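You operate a simulated robot arm through the tools that you are given. There is no shell and no other tool.

You run a simulated robot arm. Do the job below in one go: nothing can be reset, and whatever is moved stays where it is left.

Task
Clamp the billet that the card names in the measuring trough.
Fine: slider up against it, then the lever to LOCK.

It is judged by the outcome, as a careful person would: the job done as asked, and still so three seconds after it is handed in. It fails if anything else is knocked over, pushed out of place, dropped, spilled or broken.

Robot
A 7-joint arm with a three-finger gripper, fixed in place. Base frame: the origin is at the foot of the arm, x ahead of it, y to its left, z up. Lengths are in mm, angles in rad, forces in N, time in s.
With the tool pointing down near the work surface it reaches from about 100 to 720 mm from the base axis. Its first joint turns from -2.897 to 2.897 rad. Payload 2.69 kg.
Tool frame: the origin (TCP) lies between the finger pads and is the grasp point; the fingertips stand 29 mm ahead of it; z points along the fingers, y is the line along which they close. The gripper opens to 120 mm. The gripper's body begins 78 mm behind the TCP.
Orientation is told as [roll, pitch, yaw] about the base's x, y, z axes, in that order, counted from this pose: with the fingers straight down and closing along the base's y, the tool's x points along the base's -x, its y along +y and its z along -z.

Tools
- The arm moves only by the tool apply_moves. Its argument "steps" is a list of rows, each a list of 7 numbers: the closure in counts, from 0 (fully open) to 255 (shut), then the shift along the base's x, y, z in units of 40 mm (1.0 is 40 mm), then the turn, a rotation vector about the base's x, y, z in units of 8 degrees (1.0 is 8 degrees). In form: [[claw, x, y, z, rx, ry, rz], ...]. A call has 1 to 20 rows; each row shifts and turns the commanded pose from where the row before left it. A call with a number of a shift or a turn outside -1 to 1 is refused whole. Each row takes 0.2 s and may step no farther than 50 mm and 0.15 rad from the row before; otherwise, or with a gripper value out of range, the whole call is refused. A pose out of reach is approached as far as the arm can. The call stops where the force on the tool passes 90 N (or 10 N more than at its start, if that is more) or the arm is blocked; 0.2 s more then pass. The fingers move at their own pace and stop on an object; they squeeze with about 38 N. The grip force told is the motor's: it shows also when the fingers shut on nothing. Time passes only in rows, and 0.2 s behind the last, so rows that do not move let the fingers close. The reply holds the time, the measured pose of the TCP, the force on the tool along the base axes, the opening and the grip force, in the units named above and with some noise, with the torque about the TCP (base axes, N m) and any sound that the robot's microphone picked up, and new pictures: "views" is both (left out), scene, wrist or none.
- Cameras (640 x 400 px; columns grow to the right, rows downward): "scene" is fixed at [49.8, 649.6, 1592.5]; the picture's right is [-0.58, -0.81, 0.00], its down [-0.60, 0.43, -0.67] and it looks along [0.55, -0.39, -0.74] (base axes); focal length 357 px, centre (320, 200). "wrist" rides on the gripper at [63, 0, -104] in the tool frame; the picture's right is [0.00, 1.00, 0.00], its down [-0.83, 0.00, -0.56] and it looks along [-0.56, 0.00, 0.83] (tool axes); focal length 275 px, centre (320, 200). There is no depth. A picture from a camera that has moved, and an enlarged one, comes with that camera's place and axes in the base frame and with its lens.
- lift_body(by): slides the trunk up (or, below 0, down) by that many mm; the arm rides with it, the base frame stays. It gives what a move gives, with no picture.
- zoom(camera, box): a new picture of the part [left, top, right, bottom] of that camera's present view, enlarged. It takes no simulated time.
- sign_off(): hands the job in; it is judged then, once.

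Nothing tells you positions but the pictures and the camera data. Unless the task says otherwise, let go and move clear before handing in.

The tools are called after "Call:" by a JSON object that holds its "op" and its "data". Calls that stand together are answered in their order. apply_moves: Moves the arm, as the interface text tells. Its arguments: {"type":"object","properties":{"steps":{"type":"array"},"views":{"type":"string","enum":["both","scene","wrist","none"]}},"required":["steps"]} The other tools are called the same way: lift_body (by) slides the trunk up or down; zoom (camera, box) takes an enlarged picture of a part of a camera's view; sign_off () hands the job in.

At the start:

```text
t: 0.0
position: [456.1, 256.3, 1180.9]
ee_rot: [0.002, 0.002, 0.0]
contact_force: [1.0, 0.0, -1.1]
torque: [-0.02, 0.02, 0.0]
gripper_width: 120.0
grip_force: 0.1
trunk travel left (down, up): [-600.0, 13.0]
```

scene: 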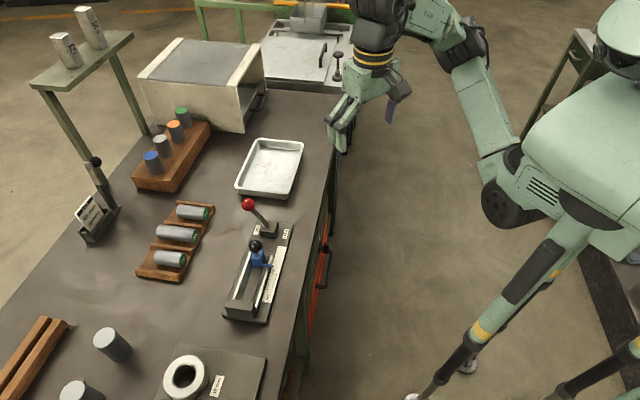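
wrist: 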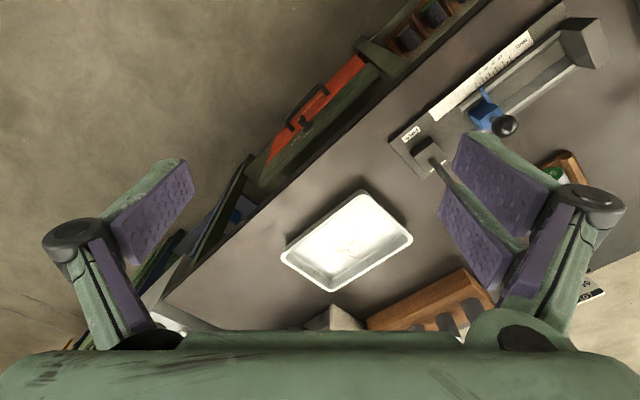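

I see a bench with a card on a stand, a rack of standing billets, a tray of lying billets, and the measuring trough with a blue slider and a red-knobbed lever. First I zoom in to read the card and inspect the parts.

Call:
{"op": "zoom", "data": {"camera": "scene", "box": [60, 180, 140, 250]}}

Call:
{"op": "zoom", "data": {"camera": "scene", "box": [200, 180, 320, 330]}}

Call:
{"op": "zoom", "data": {"camera": "scene", "box": [120, 90, 230, 290]}}

Call:
{"op": "zoom", "data": {"camera": "wrist", "box": [380, 0, 640, 200]}}

```text
5.71 times, centred on (100, 215) of scene
camera zoom: at [49.8, 649.6, 1592.5], right [-0.58, -0.81, 0.0], down [-0.6, 0.43, -0.67], along [0.55, -0.39, -0.74], focal length 2040 px, centre (1577, 114)
```

zoom: 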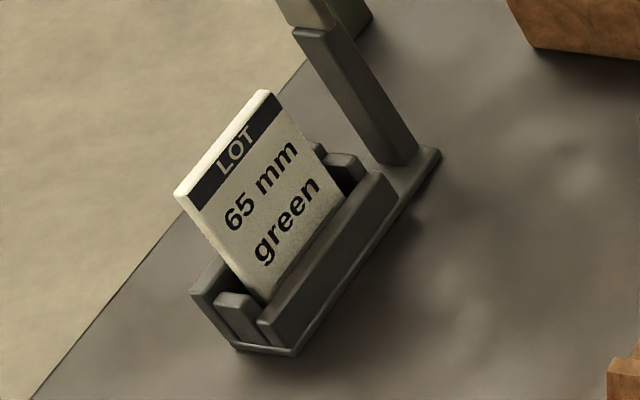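

```text
2.67 times, centred on (260, 255) of scene
camera zoom: at [49.8, 649.6, 1592.5], right [-0.58, -0.81, 0.0], down [-0.6, 0.43, -0.67], along [0.55, -0.39, -0.74], focal length 952 px, centre (480, 53)
```

zoom: 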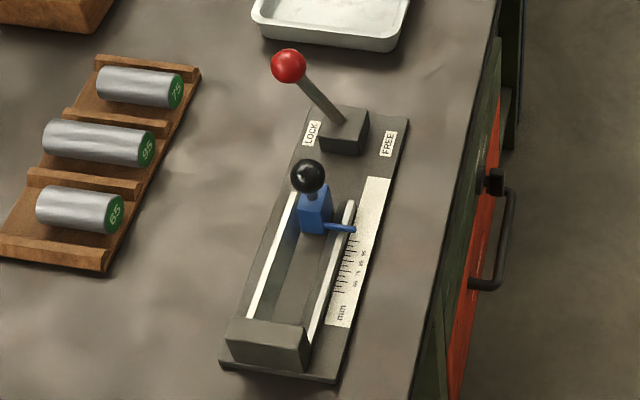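

```text
2.00 times, centred on (175, 190) of scene
camera zoom: at [49.8, 649.6, 1592.5], right [-0.58, -0.81, 0.0], down [-0.6, 0.43, -0.67], along [0.55, -0.39, -0.74], focal length 714 px, centre (610, 220)
```

zoom: 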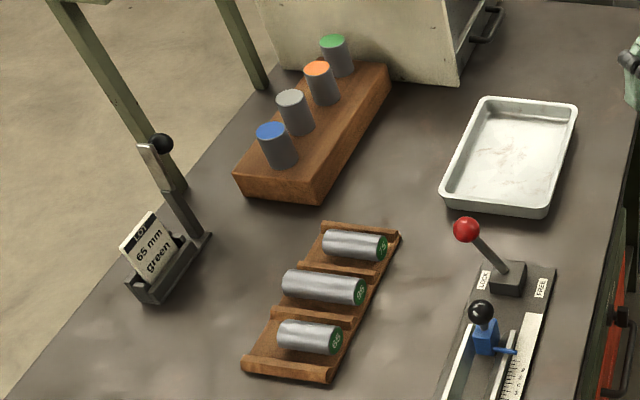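

```text
2.00 times, centred on (510, 100) of wrist
camera zoom: at [393.6, 256.4, 1285.3], right [0.0, 1.0, 0.0], down [0.83, 0.0, 0.56], along [0.56, 0.0, -0.83], focal length 551 px, centre (-60, 400)
```

zoom: 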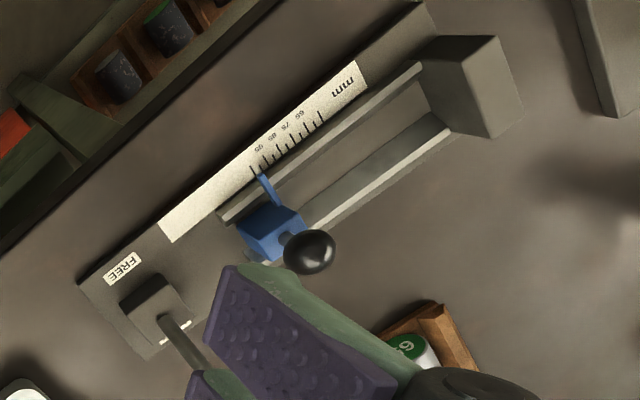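

The card says LOT 65 mm green. The bench sits at 45° to my base, with the trough about 715 mm out, the 65 mm green billet about 920 mm out, and the bench top near z≈850. I turn the hand to line up with the bench and look again.

Call:
{"op": "apply_moves", "data": {"steps": [[0, -0.25, 0.583, 0, 0, 0, 0.9375], [0, -0.25, 0.583, 0, 0, 0, 0.9375], [0, -0.25, 0.583, 0, 0, 0, 0.9375], [0, -0.25, 0.583, 0, 0, 0, 0.9375], [0, -0.25, 0.583, 0, 0, 0, 0.9375], [0, -0.25, 0.583, 0, 0, 0, 0.9375]]}}

Call:
{"op": "zoom", "data": {"camera": "scene", "box": [130, 195, 220, 285]}}

Call:
{"op": "zoom", "data": {"camera": "scene", "box": [130, 90, 220, 200]}}

```text
t: 1.4
position: [396.3, 395.9, 1174.7]
ee_rot: [0.003, -0.002, 0.787]
contact_force: [0.0, 0.1, -0.1]
torque: [-0.02, 0.0, 0.01]
gripper_width: 120.2
grip_force: 0.0
out of reach, approached as far as the arm can: row 4, 6
trunk travel left (down, up): [-600.0, 13.0]
camera wrist: at [352.5, 352.7, 1278.9], right [-0.71, 0.7, 0.0], down [0.58, 0.59, 0.56], along [0.39, 0.4, -0.83], focal length 275 px, centre (320, 200)
```

scene: 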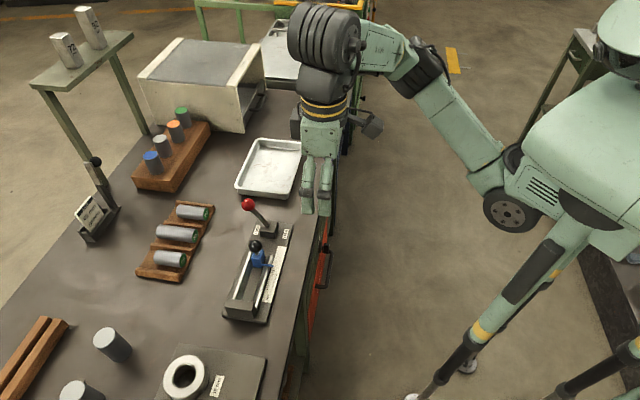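
wrist: 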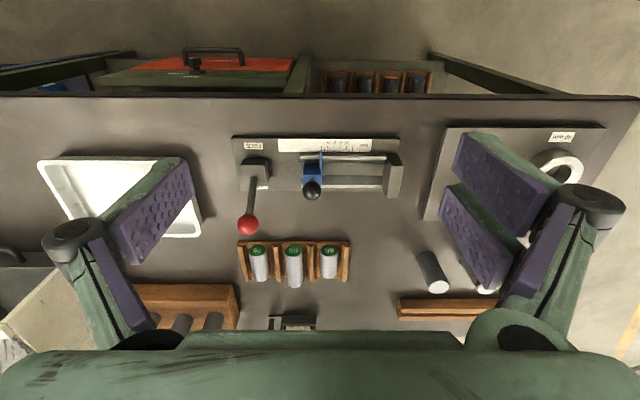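

```text
4.44 times, centred on (175, 240) of scene
camera zoom: at [49.8, 649.6, 1592.5], right [-0.58, -0.81, 0.0], down [-0.6, 0.43, -0.67], along [0.55, -0.39, -0.74], focal length 1587 px, centre (964, 22)
```

zoom: 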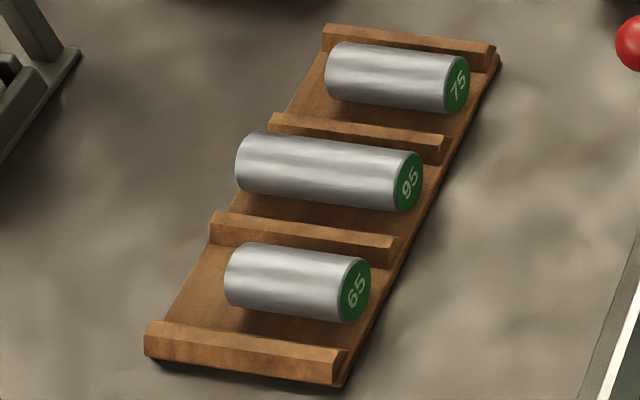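

```text
3.64 times, centred on (175, 145) of scene
camera zoom: at [49.8, 649.6, 1592.5], right [-0.58, -0.81, 0.0], down [-0.6, 0.43, -0.67], along [0.55, -0.39, -0.74], focal length 1298 px, centre (847, 400)
```

zoom: 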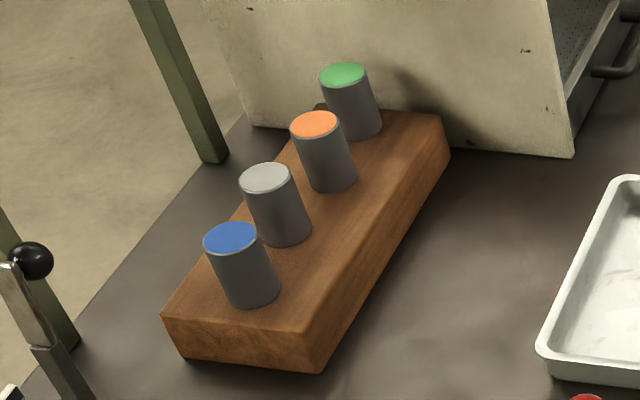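

The tray's front billet with the green cap reads 65, so that is the one. The lever's red knob leans away from me toward LOCK, so it probably has to be freed before the slider will move. I zoom in to confirm.

Call:
{"op": "zoom", "data": {"camera": "wrist", "box": [220, 120, 420, 245]}}

Call:
{"op": "zoom", "data": {"camera": "wrist", "box": [220, 210, 380, 310]}}

Call:
{"op": "zoom", "data": {"camera": "scene", "box": [215, 190, 305, 270]}}

Call:
{"op": "zoom", "data": {"camera": "scene", "box": [215, 235, 305, 330]}}

Call:
{"op": "lift_body", "data": {"by": -150}}

```text
3.20 times, centred on (320, 182) of wrist
camera zoom: at [352.5, 352.7, 1278.9], right [-0.71, 0.7, 0.0], down [0.58, 0.59, 0.56], along [0.39, 0.4, -0.83], focal length 881 px, centre (320, 256)
```

zoom: 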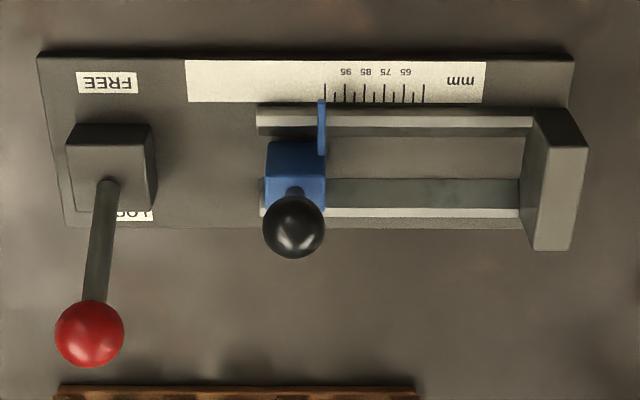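

```text
4.00 times, centred on (300, 260) of wrist
camera zoom: at [352.5, 352.7, 1278.9], right [-0.71, 0.7, 0.0], down [0.58, 0.59, 0.56], along [0.39, 0.4, -0.83], focal length 1101 px, centre (400, -40)
```

zoom: 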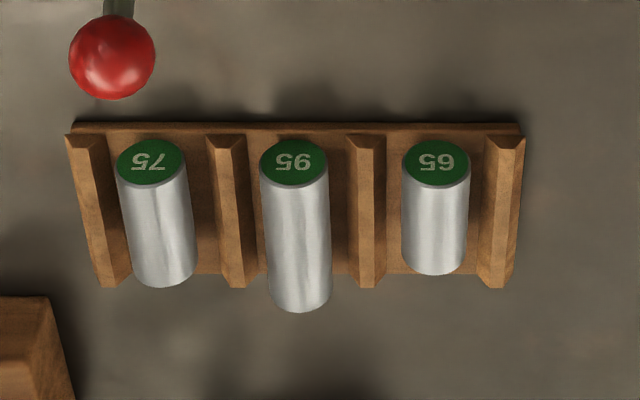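

```text
5.00 times, centred on (260, 230) of scene
camera zoom: at [49.8, 649.6, 1592.5], right [-0.58, -0.81, 0.0], down [-0.6, 0.43, -0.67], along [0.55, -0.39, -0.74], focal length 1785 px, centre (620, 50)
```

zoom: 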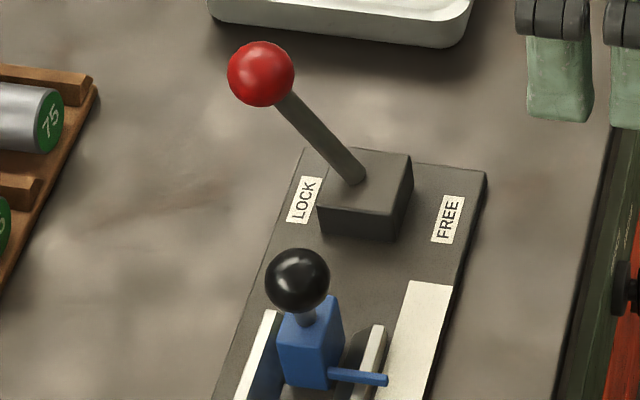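

```text
4.21 times, centred on (260, 282) of scene
camera zoom: at [49.8, 649.6, 1592.5], right [-0.58, -0.81, 0.0], down [-0.6, 0.43, -0.67], along [0.55, -0.39, -0.74], focal length 1503 px, centre (573, -147)
```

zoom: 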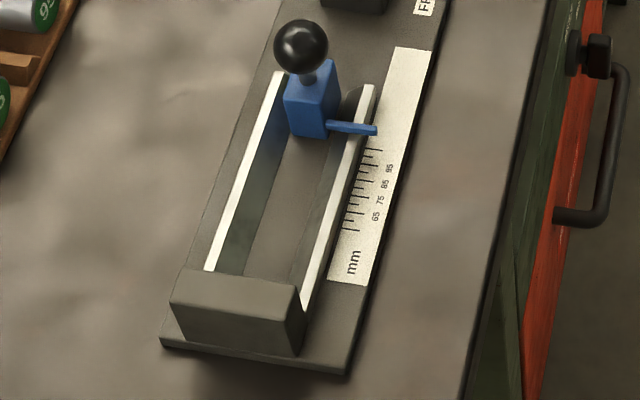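

```text
t: 3.1
position: [396.2, 396.3, 1023.3]
ee_rot: [0.004, 0.001, 0.786]
contact_force: [-0.2, 0.6, 0.0]
torque: [0.02, 0.01, 0.01]
gripper_width: 119.8
grip_force: 0.0
trunk travel left (down, up): [-450.0, 163.0]
```

The lever leans to LOCK and the slider's pointer is past 95, so the gap is about 100 mm. My plan is to free the lever by its knob, lay the 65 billet in the trough, push the slider up and lock. I move toward the red knob first, staying above it.

Call:
{"op": "apply_moves", "data": {"steps": [[106, 0.85, 0.22, 0.1, 0, 0, 0], [106, 0.85, 0.22, 0.1, 0, 0, 0], [106, 0.85, 0.22, 0, 0, 0, 0], [106, 0.85, 0.22, 0, 0, 0, 0], [106, 0.85, 0.22, 0, 0, 0, 0]]}}

```text
t: 4.3
position: [564.3, 438.8, 1012.0]
ee_rot: [0.005, -0.003, 0.787]
contact_force: [0.8, 1.2, 0.7]
torque: [-0.02, 0.03, -0.01]
gripper_width: 70.1
grip_force: 0.0
out of reach, approached as far as the arm can: row 1, 2, 3, 5
trunk travel left (down, up): [-450.0, 163.0]
camera wrist: at [520.6, 393.6, 1116.5], right [-0.71, 0.7, 0.01], down [0.59, 0.59, 0.56], along [0.39, 0.4, -0.83], focal length 275 px, centre (320, 200)
```

scene: 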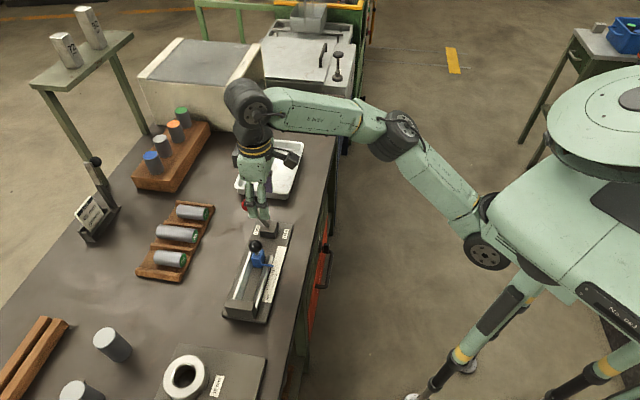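
wrist: 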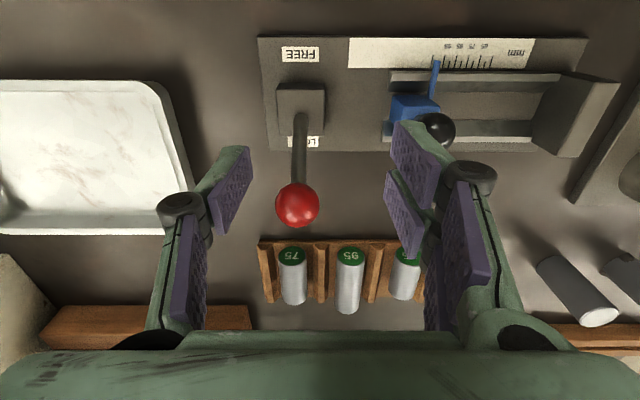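

The knob is just ahead of the hand, but the arm is stretched at this height relative to the trunk. Raising the trunk and working lower should give more reach.

Call:
{"op": "lift_body", "data": {"by": 120}}

Call:
{"op": "apply_moves", "data": {"steps": [[106, 0, 0, -1, 0, 0, 0], [106, 0, 0, -1, 0, 0, 0], [106, 0, 0, 0, 0, 0, 0]]}}

```text
t: 5.8
position: [564.7, 438.9, 1131.4]
ee_rot: [0.005, -0.004, 0.786]
contact_force: [0.1, 0.1, -1.0]
torque: [-0.05, -0.02, 0.03]
gripper_width: 69.8
grip_force: 0.1
trunk travel left (down, up): [-570.0, 43.0]
```

```text
t: 6.7
position: [563.9, 438.0, 1051.8]
ee_rot: [0.006, -0.003, 0.786]
contact_force: [-0.3, -0.2, -0.2]
torque: [0.01, -0.01, 0.0]
gripper_width: 69.7
grip_force: 0.0
trunk travel left (down, up): [-570.0, 43.0]
camera wrist: at [520.3, 393.5, 1156.0], right [-0.71, 0.7, 0.01], down [0.59, 0.59, 0.56], along [0.39, 0.4, -0.83], focal length 275 px, centre (320, 200)
```

scene: 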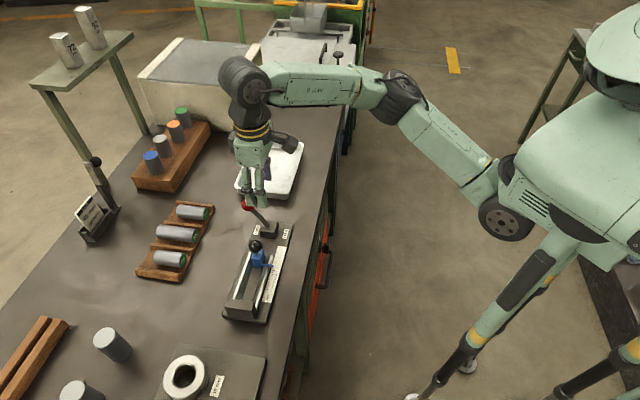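
wrist: 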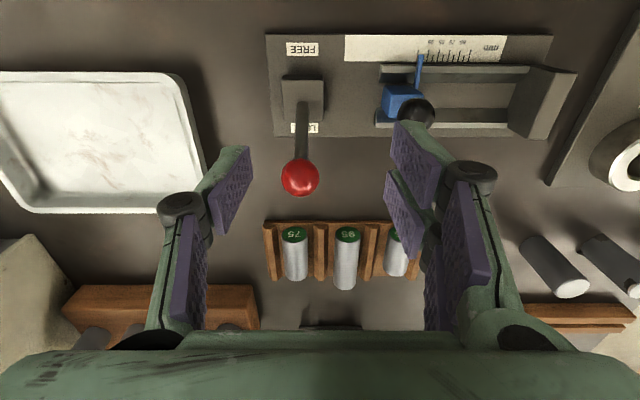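

The red knob is at about z 956, 50 mm further out and a little to the right. I move over it, then descend to straddle it.

Call:
{"op": "apply_moves", "data": {"steps": [[106, 0.596, 0.2775, 0, 0, 0, 0], [106, 0.596, 0.2775, -0.3, 0, 0, 0], [106, 0, 0, -0.5, 0, 0, 0], [106, 0, 0, 0, 0, 0, 0]]}}

```text
t: 7.7
position: [610.2, 460.6, 1020.3]
ee_rot: [0.006, -0.002, 0.785]
contact_force: [-0.4, 0.1, 0.9]
torque: [0.0, 0.05, 0.0]
gripper_width: 70.2
grip_force: 0.1
trunk travel left (down, up): [-570.0, 43.0]
camera wrist: at [566.3, 415.5, 1125.1], right [-0.71, 0.7, 0.01], down [0.59, 0.59, 0.56], along [0.39, 0.4, -0.83], focal length 275 px, centre (320, 200)
```

scene: 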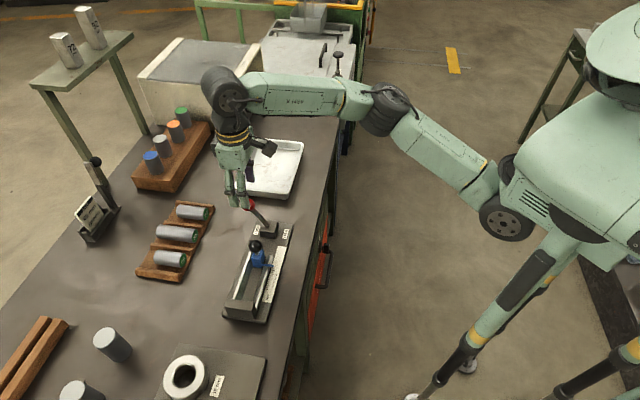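
wrist: 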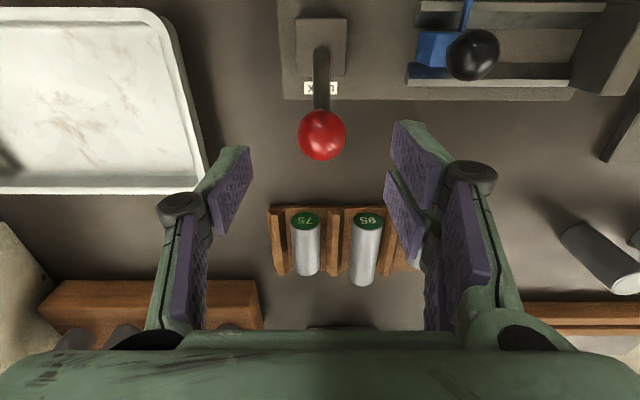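

The knob sits centred between the fingers in u and at the same v. I descend 66 mm and close on it.

Call:
{"op": "apply_moves", "data": {"steps": [[106, 0, 0, -0.8, 0, 0, 0], [106, 0, 0, -0.85, 0, 0, 0], [106, 0, 0, 0, 0, 0, 0]]}}

Call:
{"op": "apply_moves", "data": {"steps": [[200, 0, 0, 0, 0, 0, 0], [200, 0, 0, 0, 0, 0, 0], [200, 0, 0, 0, 0, 0, 0], [200, 0, 0, 0, 0, 0, 0]]}}

```text
t: 8.4
position: [610.8, 460.4, 953.1]
ee_rot: [0.007, -0.004, 0.784]
contact_force: [0.0, 0.6, 0.2]
torque: [0.0, -0.01, -0.01]
gripper_width: 70.2
grip_force: 0.0
trunk travel left (down, up): [-570.0, 43.0]
camera wrist: at [567.1, 414.6, 1057.3], right [-0.71, 0.7, 0.01], down [0.59, 0.59, 0.56], along [0.39, 0.4, -0.83], focal length 275 px, centre (320, 200)
```

scene: 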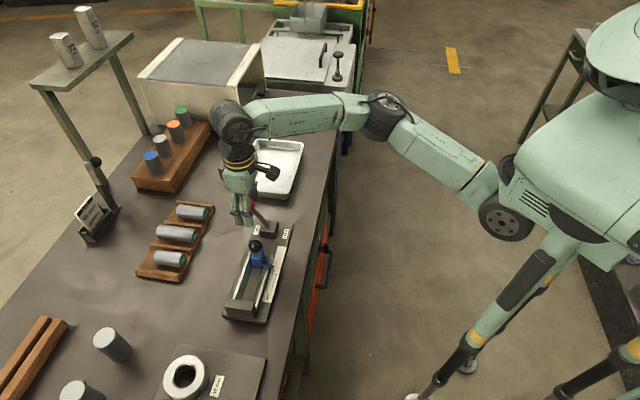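
wrist: 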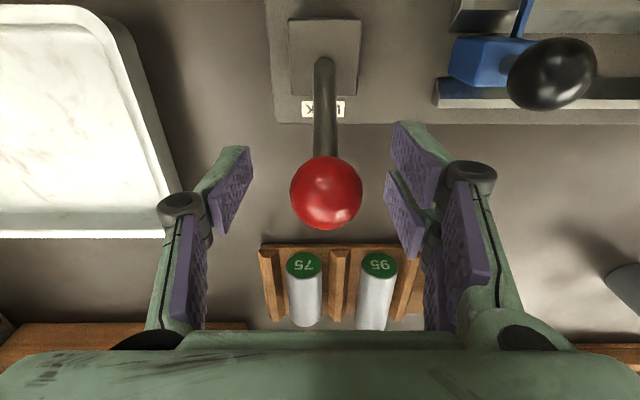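

```text
t: 9.4
position: [609.9, 460.0, 952.5]
ee_rot: [0.007, -0.003, 0.788]
contact_force: [-6.4, 6.6, -1.0]
torque: [-0.02, -0.05, 0.03]
gripper_width: 31.7
grip_force: 4.4
trunk travel left (down, up): [-570.0, 43.0]
camera wrist: at [566.2, 415.5, 1057.4], right [-0.71, 0.7, 0.01], down [0.59, 0.59, 0.56], along [0.39, 0.4, -0.83], focal length 275 px, centre (320, 200)
```

scene: 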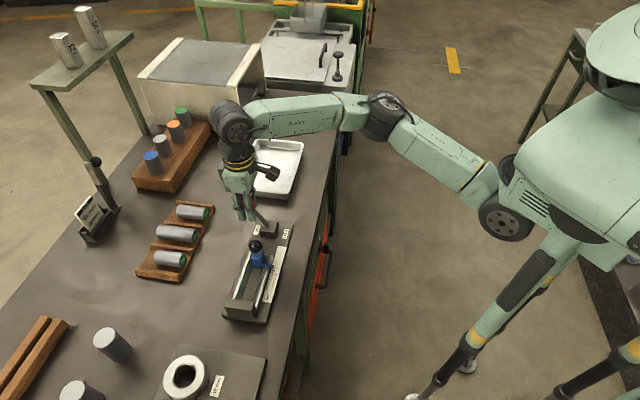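
wrist: 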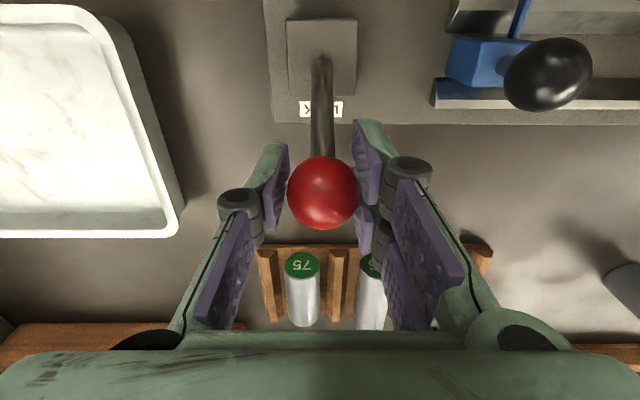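

The fingers hold the red knob, 32 mm wide. Now I swing the lever along its arc toward FREE, which is toward me, starting with the first half.

Call:
{"op": "apply_moves", "data": {"steps": [[210, -0.1, -0.1, 0.06, 0, 0, 0], [210, -0.175, -0.175, 0.11, 0, 0, 0], [210, -0.175, -0.175, 0.09, 0, 0, 0], [210, -0.24, -0.24, 0.06, 0, 0, 0], [210, -0.24, -0.24, 0.04, 0, 0, 0]]}}

```text
t: 10.7
position: [572.7, 423.8, 969.2]
ee_rot: [0.004, -0.005, 0.784]
contact_force: [-9.8, 13.7, -0.9]
torque: [0.14, -0.1, 0.29]
gripper_width: 32.2
grip_force: 7.9
trunk travel left (down, up): [-570.0, 43.0]
camera wrist: at [528.8, 378.7, 1073.3], right [-0.71, 0.7, 0.01], down [0.59, 0.59, 0.56], along [0.39, 0.4, -0.83], focal length 275 px, centre (320, 200)
```

scene: 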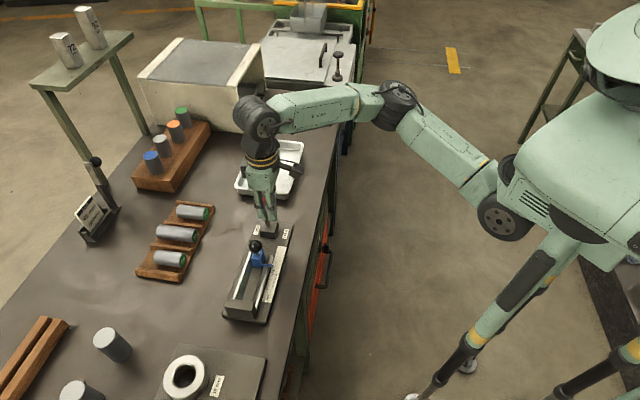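
wrist: 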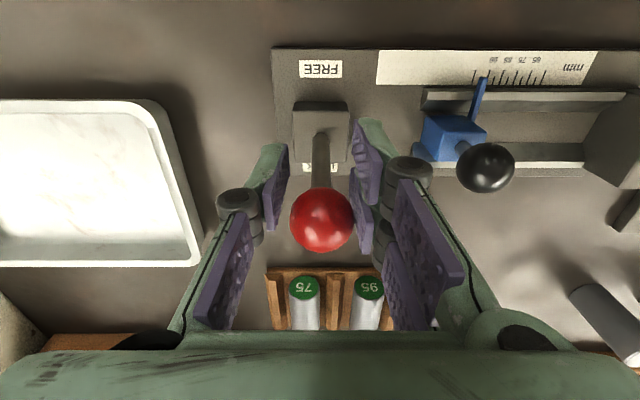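

The hand moved about 50 mm, but the knob may have lagged in the grip. I check before going on.

Call:
{"op": "zoom", "data": {"camera": "wrist", "box": [220, 80, 420, 280]}}

Call:
{"op": "zoom", "data": {"camera": "scene", "box": [220, 180, 310, 260]}}

```text
2.00 times, centred on (320, 180) of wrist
camera zoom: at [528.8, 378.7, 1073.3], right [-0.71, 0.7, 0.01], down [0.59, 0.59, 0.56], along [0.39, 0.4, -0.83], focal length 551 px, centre (320, 240)
```

zoom: 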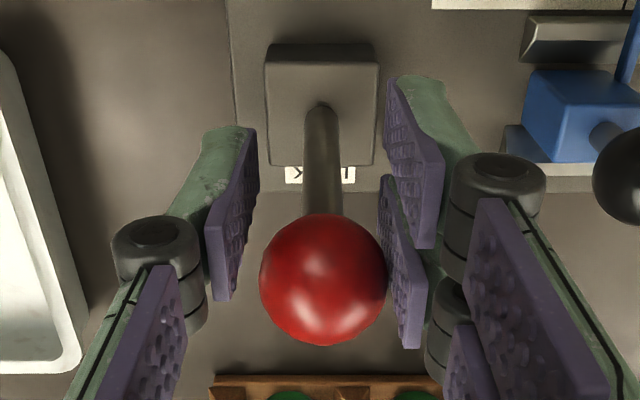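

```text
5.00 times, centred on (265, 220) of scene
camera zoom: at [49.8, 649.6, 1592.5], right [-0.58, -0.81, 0.0], down [-0.6, 0.43, -0.67], along [0.55, -0.39, -0.74], focal length 1785 px, centre (595, 100)
```

zoom: 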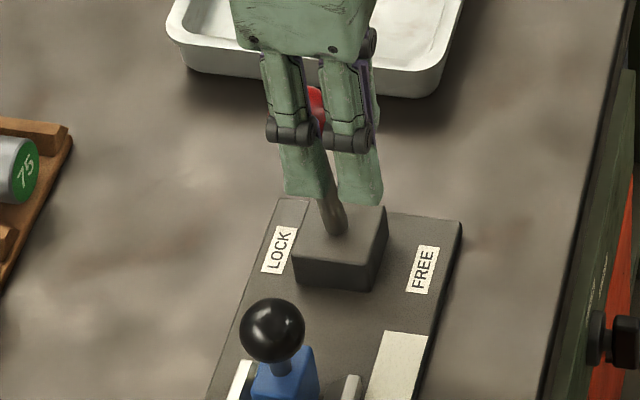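

The knob slipped toward the pads' edge and the lever is only about half way. I let go, go round behind the knob with closed fingers and pull it toward FREE.

Call:
{"op": "apply_moves", "data": {"steps": [[106, 0, 0, 0, 0, 0, 0], [106, 0, 0, 0, 0, 0, 0], [106, 0, 0, 0.8, 0, 0, 0], [106, 0, 0, 0.8, 0, 0, 0], [255, 0.55, 0.55, 0, 0, 0, 0], [255, 0.55, 0.55, 0, 0, 0, 0], [255, 0, 0, 0, 0, 0, 0], [255, 0, 0, 0, 0, 0, 0]]}}

Call:
{"op": "zoom", "data": {"camera": "scene", "box": [200, 160, 310, 260]}}

```text
t: 12.4
position: [618.0, 468.8, 1033.0]
ee_rot: [0.005, -0.004, 0.786]
contact_force: [-0.4, 0.3, -0.6]
torque: [0.02, 0.0, 0.0]
gripper_width: 0.2
grip_force: 6.2
trunk travel left (down, up): [-570.0, 43.0]
camera wrist: at [574.1, 424.0, 1137.3], right [-0.71, 0.7, 0.01], down [0.59, 0.59, 0.56], along [0.39, 0.4, -0.83], focal length 275 px, centre (320, 200)
```

scene: 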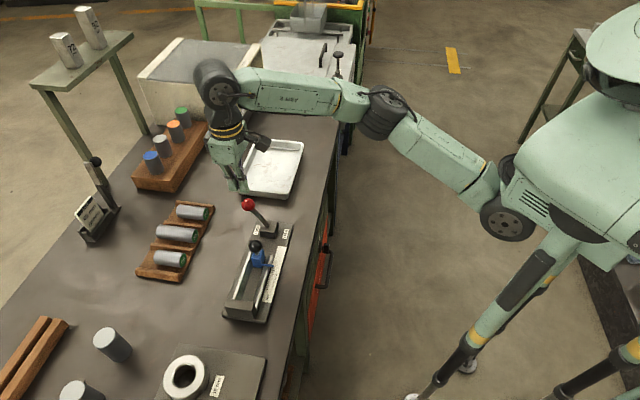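
wrist: 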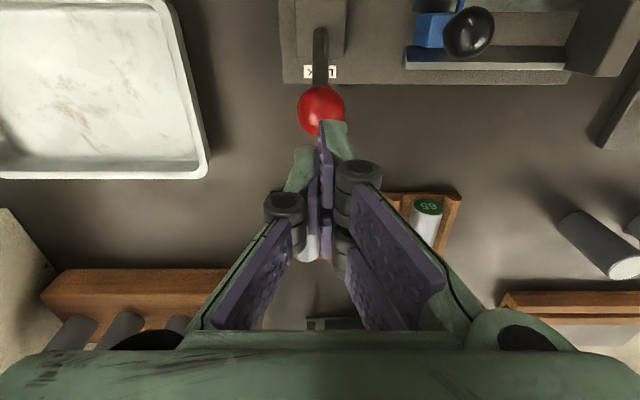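

```text
4.00 times, centred on (255, 210) of scene
camera zoom: at [49.8, 649.6, 1592.5], right [-0.58, -0.81, 0.0], down [-0.6, 0.43, -0.67], along [0.55, -0.39, -0.74], focal length 1428 px, centre (580, 160)
```

zoom: 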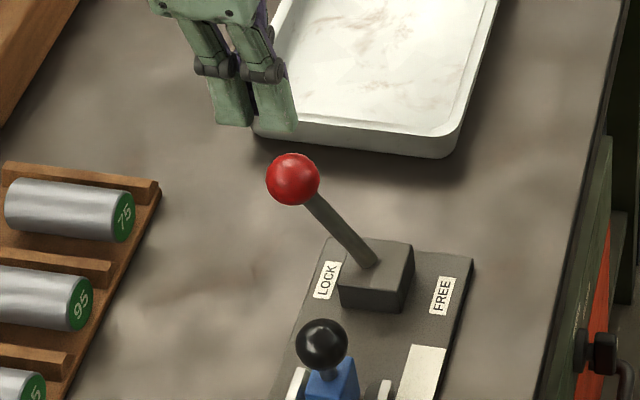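

The lever sprang back to LOCK when released, so it needs a full push across. I move further out behind the knob.

Call:
{"op": "apply_moves", "data": {"steps": [[255, 0.4, 0.4, 0, 0, 0, 0], [255, 0, 0, 0, 0, 0, 0]]}}

```text
t: 13.1
position: [633.2, 484.9, 1033.0]
ee_rot: [0.006, -0.004, 0.786]
contact_force: [0.1, 0.4, 0.5]
torque: [-0.01, 0.01, 0.02]
gripper_width: 0.0
grip_force: 28.8
trunk travel left (down, up): [-570.0, 43.0]
camera wrist: at [589.0, 440.1, 1136.3], right [-0.71, 0.7, 0.01], down [0.59, 0.59, 0.56], along [0.39, 0.4, -0.83], focal length 275 px, centre (320, 200)
```

scene: 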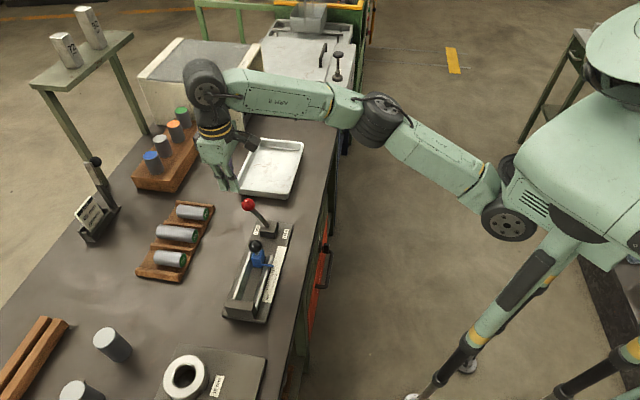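
wrist: 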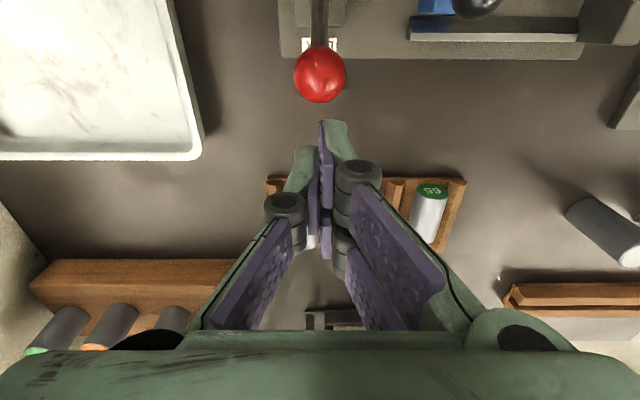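

The fingers now clear the knob on its far side. I descend behind it and start to pull toward me.

Call:
{"op": "apply_moves", "data": {"steps": [[255, 0, 0, -0.7, 0, 0, 0], [255, 0, 0, -0.7, 0, 0, 0], [255, 0, 0, 0, 0, 0, 0], [255, -0.25, -0.25, 0, 0, 0, 0], [255, -0.25, -0.25, 0, 0, 0, 0], [255, -0.3, -0.3, 0, 0, 0, 0], [255, -0.3, -0.3, 0, 0, 0, 0]]}}

```text
t: 14.7
position: [589.0, 438.1, 977.6]
ee_rot: [0.006, -0.005, 0.785]
contact_force: [-0.3, -0.3, -0.1]
torque: [0.0, -0.01, 0.0]
gripper_width: 0.0
grip_force: 28.7
trunk travel left (down, up): [-570.0, 43.0]
camera wrist: at [545.6, 394.0, 1082.3], right [-0.71, 0.7, 0.01], down [0.59, 0.59, 0.56], along [0.39, 0.4, -0.83], focal length 275 px, centre (320, 200)
```

scene: 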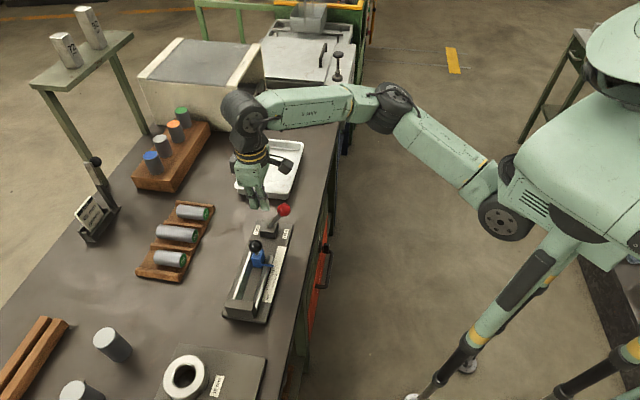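
wrist: 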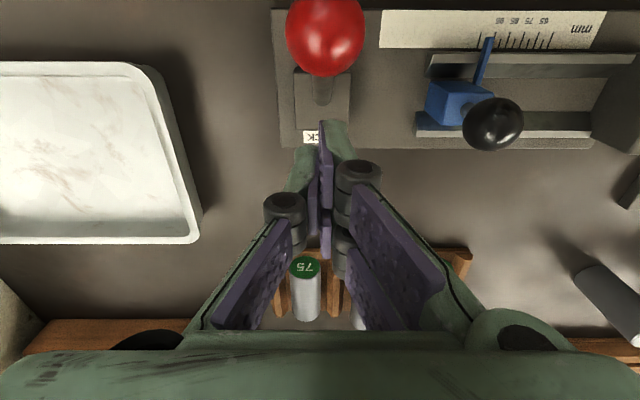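

The lever has snapped over to FREE. Now I lift, move over toward the 65 billet and tilt the hand outward to gain reach.

Call:
{"op": "apply_moves", "data": {"steps": [[255, 0, 0, 0.9, 0, 0, 0], [255, 0, 0, 0.9, 0, 0, 0], [127, -0.2085, 0.739, 0, 0, 0, 0], [127, -0.2085, 0.739, 0, 0, 0, 0], [127, -0.2085, 0.739, 0, 0.707, -0.707, 0], [127, -0.2085, 0.739, 0, 0.707, -0.707, 0], [127, -0.2085, 0.739, 0, 0.707, -0.707, 0], [127, 0, 0, 0, 0, 0, 0]]}}

Call:
{"op": "zoom", "data": {"camera": "scene", "box": [215, 190, 315, 270]}}

```text
t: 16.4
position: [550.8, 587.0, 1049.1]
ee_rot: [0.004, -0.424, 0.786]
contact_force: [-0.1, -0.1, 1.1]
torque: [0.0, 0.0, -0.01]
gripper_width: 60.1
grip_force: 0.0
trunk travel left (down, up): [-570.0, 43.0]
camera wrist: at [480.6, 516.6, 1118.2], right [-0.71, 0.7, 0.0], down [0.37, 0.37, 0.85], along [0.59, 0.61, -0.53], focal length 275 px, centre (320, 200)
```

scene: 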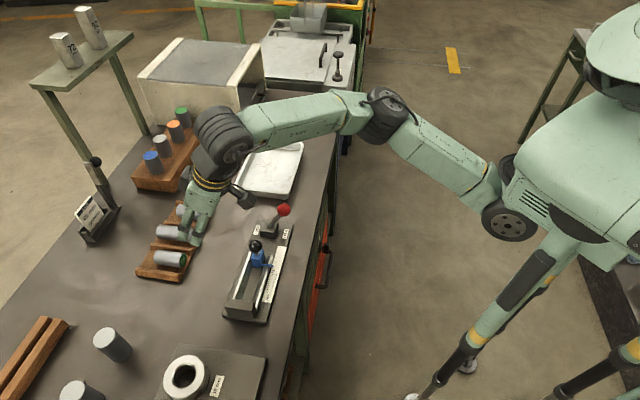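
wrist: 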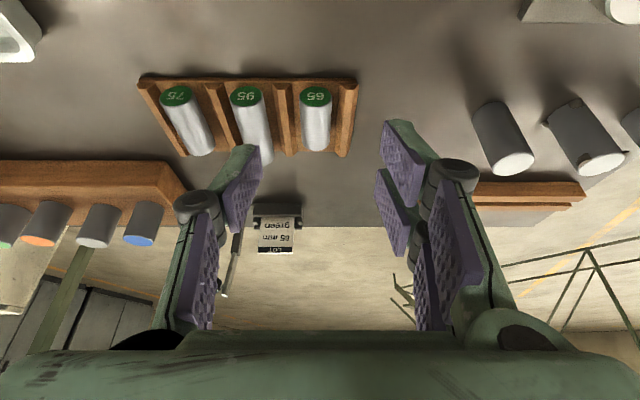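

```text
5.00 times, centred on (265, 230) of scene
camera zoom: at [49.8, 649.6, 1592.5], right [-0.58, -0.81, 0.0], down [-0.6, 0.43, -0.67], along [0.55, -0.39, -0.74], focal length 1785 px, centre (595, 50)
```

zoom: 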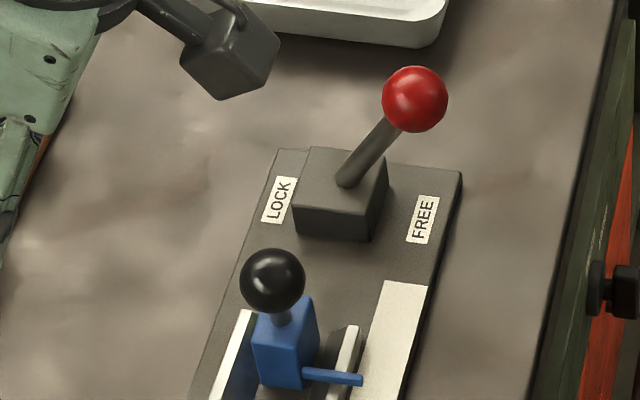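

The lever is clearly at FREE now. The 65 billet's cap is about 887 mm out, nearly in line with the hand, and I close in above it.

Call:
{"op": "apply_moves", "data": {"steps": [[127, 0.466, 0.418, -0.49, 0, 0, 0], [127, 0.466, 0.418, -0.49, 0, 0, 0], [127, 0.466, 0.418, -0.49, 0, 0, 0], [127, 0, 0, 0, 0, 0, 0]]}}

Call:
{"op": "zoom", "data": {"camera": "wrist", "box": [220, 0, 420, 140]}}

Call:
{"op": "zoom", "data": {"camera": "scene", "box": [120, 190, 220, 290]}}

```text
t: 17.4
position: [606.0, 638.5, 989.8]
ee_rot: [0.006, -0.422, 0.785]
contact_force: [-0.3, 0.3, -0.7]
torque: [-0.01, -0.03, -0.03]
gripper_width: 60.4
grip_force: 0.1
trunk travel left (down, up): [-570.0, 43.0]
camera wrist: at [535.7, 568.4, 1060.9], right [-0.71, 0.7, 0.0], down [0.37, 0.38, 0.85], along [0.59, 0.61, -0.53], focal length 275 px, centre (320, 200)
```

scene: 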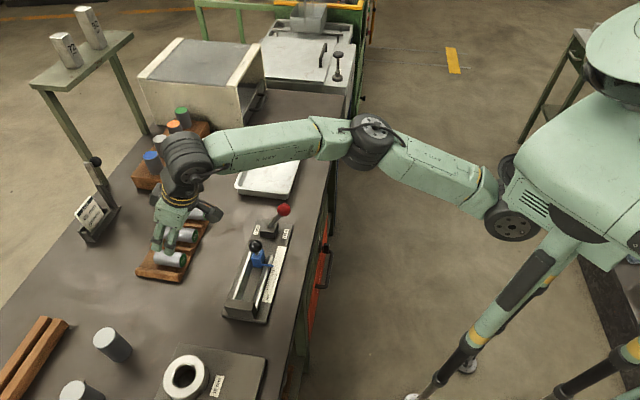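
wrist: 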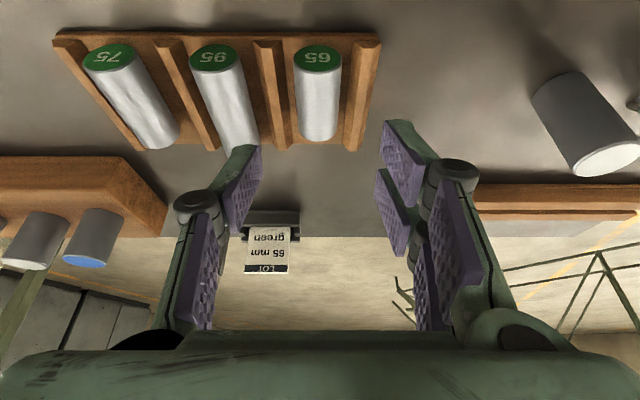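

```text
2.86 times, centred on (320, 70) of wrist
camera zoom: at [535.7, 568.4, 1060.9], right [-0.71, 0.7, 0.0], down [0.37, 0.38, 0.85], along [0.59, 0.61, -0.53], focal length 786 px, centre (320, 571)
```

zoom: 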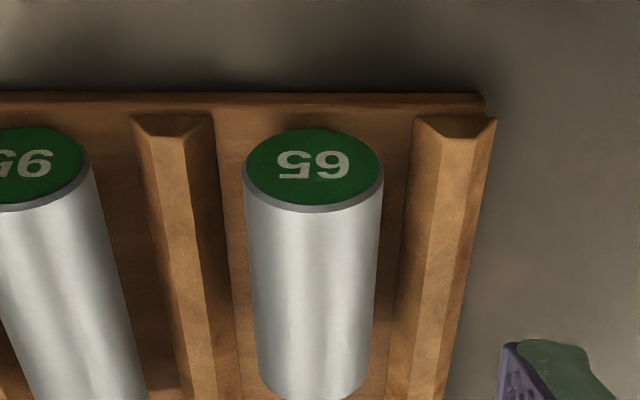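

```text
4.00 times, centred on (170, 240) of scene
camera zoom: at [49.8, 649.6, 1592.5], right [-0.58, -0.81, 0.0], down [-0.6, 0.43, -0.67], along [0.55, -0.39, -0.74], focal length 1428 px, centre (920, 40)
```

zoom: 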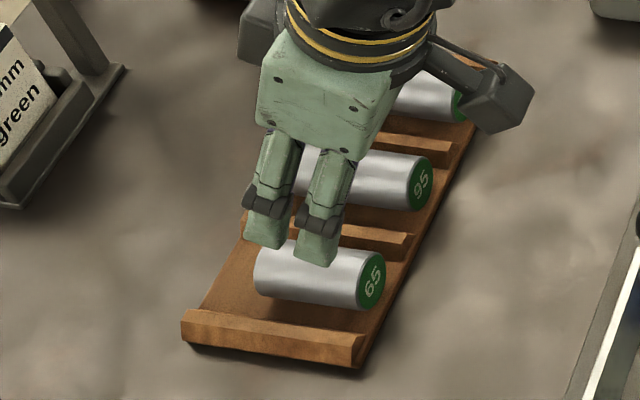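

The hand reaches well here. The billet's centre is at about u 22, v 886–951, z 884, and the ridge tops are at about z 875. I check whether a steeper hand, with less tilt, still reaches above it.

Call:
{"op": "apply_moves", "data": {"steps": [[145, 0.47, 0.416, 0, 0, 0, 0], [145, 0, 0, -0.8, -0.707, 0.707, 0], [145, 0, 0, 0, -0.707, 0.707, 0], [145, 0, 0, 0, -0.707, 0.707, 0], [145, 0, 0, 0, 0, 0, 0]]}}

```text
t: 18.6
position: [589.9, 597.2, 932.8]
ee_rot: [0.005, -0.001, 0.785]
contact_force: [-0.2, -0.2, 0.5]
torque: [0.0, -0.01, 0.02]
gripper_width: 51.6
grip_force: 0.0
out of reach, approached as far as the arm can: row 2, 3, 4
trunk travel left (down, up): [-570.0, 43.0]
camera wrist: at [545.9, 552.7, 1036.6], right [-0.71, 0.7, 0.01], down [0.59, 0.59, 0.56], along [0.39, 0.4, -0.83], focal length 275 px, centre (320, 200)
```

scene: 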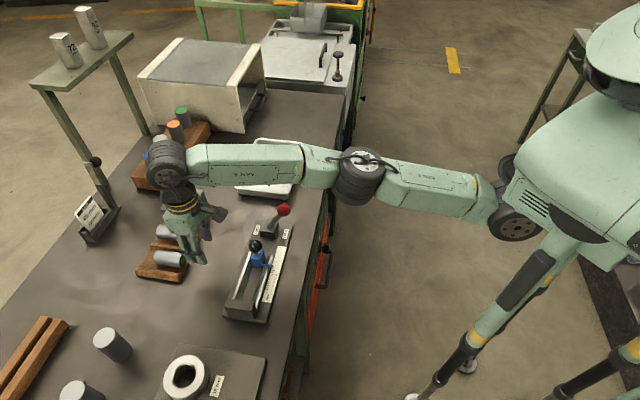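
wrist: 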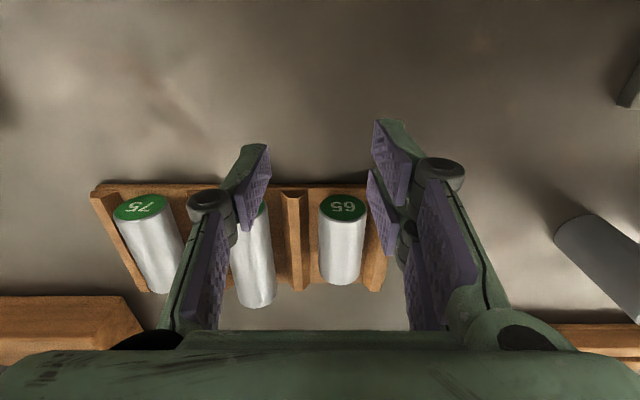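

A vertical hand runs out of reach at 839 mm, so I go back to the 24° tilt and position over the billet.

Call:
{"op": "apply_moves", "data": {"steps": [[145, 0, 0, 0.7, 0.707, -0.707, 0], [145, 0, 0, 0.2, 0.707, -0.707, 0], [145, 0, 0, 0, 0.707, -0.707, 0], [145, 0.43, 0.73, 0, 0, 0, 0], [145, 0.43, 0.73, 0, 0, 0, 0], [145, 0, 0, 0, 0, 0, 0]]}}

```text
t: 20.1
position: [623.8, 655.1, 967.6]
ee_rot: [0.005, -0.422, 0.785]
contact_force: [-0.5, -0.6, 0.3]
torque: [-0.03, -0.02, 0.0]
gripper_width: 51.5
grip_force: 0.1
trunk travel left (down, up): [-570.0, 43.0]
camera wrist: at [553.6, 584.6, 1037.6], right [-0.71, 0.7, 0.0], down [0.37, 0.38, 0.85], along [0.59, 0.6, -0.53], focal length 275 px, centre (320, 200)
```

scene: 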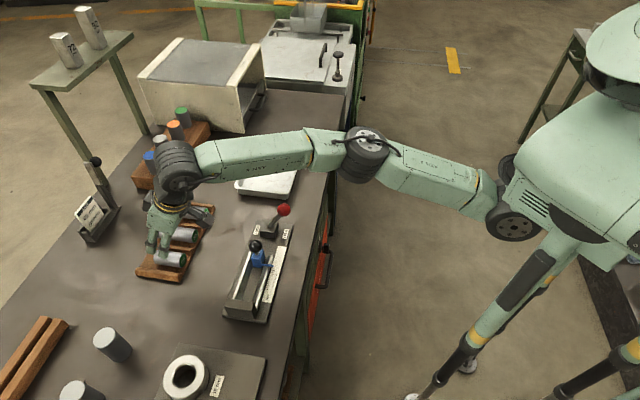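
wrist: 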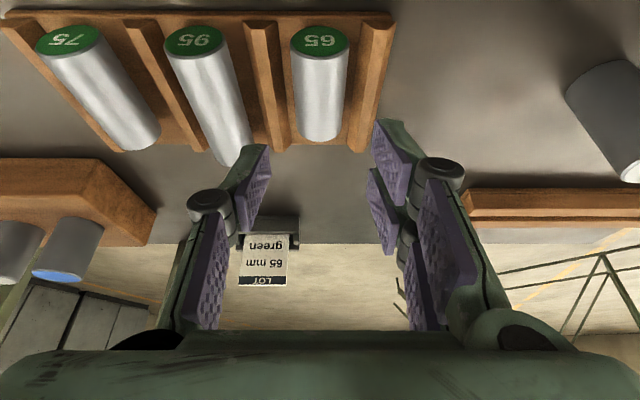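

The hand is centred over the 65 billet in u. I descend toward it in two stages.

Call:
{"op": "apply_moves", "data": {"steps": [[145, 0, 0, -0.5, 0, 0, 0], [145, 0, 0, -0.5, 0, 0, 0], [145, 0, 0, 0, 0, 0, 0]]}}

Call:
{"op": "zoom", "data": {"camera": "wrist", "box": [220, 0, 420, 200]}}

Call:
{"op": "zoom", "data": {"camera": "scene", "box": [130, 210, 210, 290]}}

```text
t: 20.9
position: [624.7, 654.9, 926.4]
ee_rot: [0.006, -0.421, 0.784]
contact_force: [0.5, -0.5, -0.4]
torque: [0.03, 0.01, -0.02]
gripper_width: 51.4
grip_force: 0.1
trunk travel left (down, up): [-570.0, 43.0]
camera wrist: at [554.2, 584.2, 997.0], right [-0.71, 0.7, 0.0], down [0.37, 0.38, 0.85], along [0.59, 0.6, -0.53], focal length 275 px, centre (320, 200)
```

scene: 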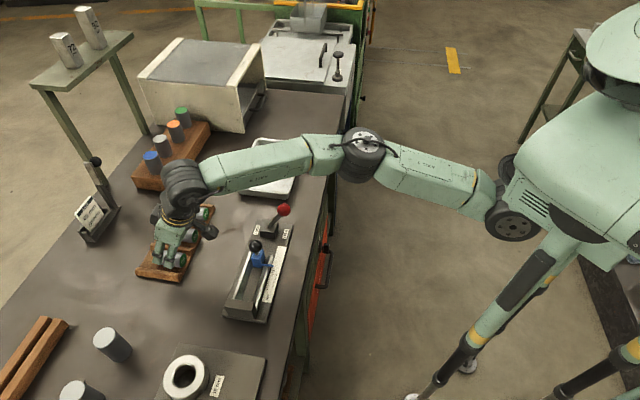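
wrist: 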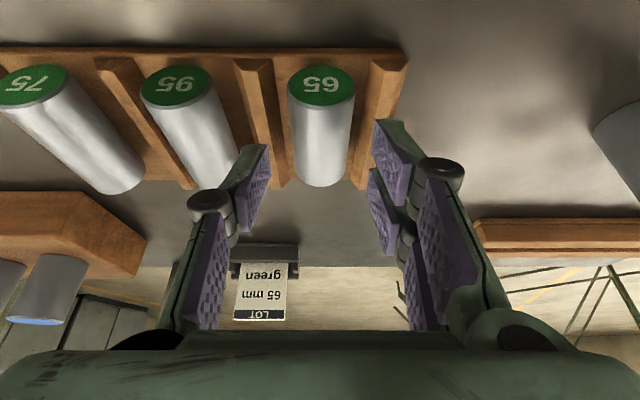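

```text
2.00 times, centred on (320, 100) of wrist
camera zoom: at [554.2, 584.2, 997.0], right [-0.71, 0.7, 0.0], down [0.37, 0.38, 0.85], along [0.59, 0.6, -0.53], focal length 551 px, centre (320, 400)
```

zoom: 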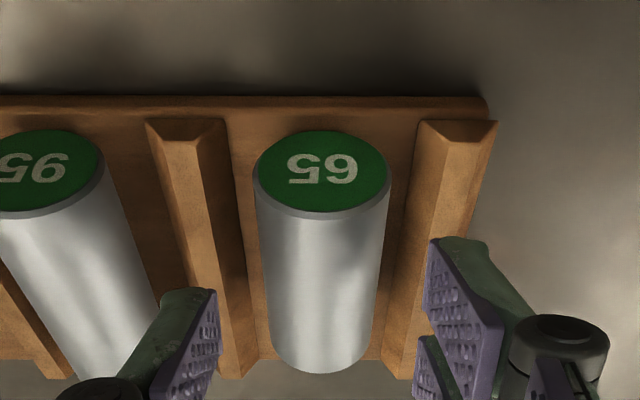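

```text
5.00 times, centred on (170, 250) of scene
camera zoom: at [49.8, 649.6, 1592.5], right [-0.58, -0.81, 0.0], down [-0.6, 0.43, -0.67], along [0.55, -0.39, -0.74], focal length 1785 px, centre (1070, -50)
```

zoom: 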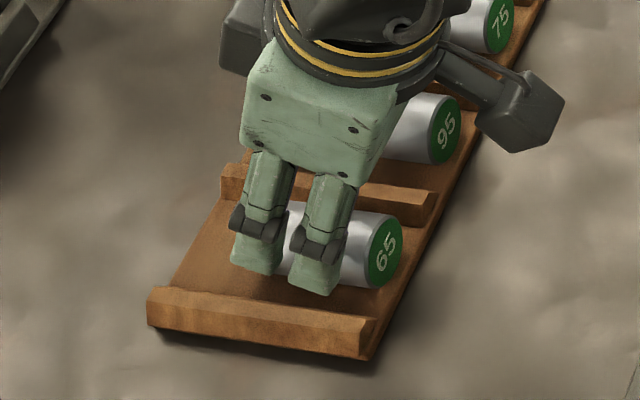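

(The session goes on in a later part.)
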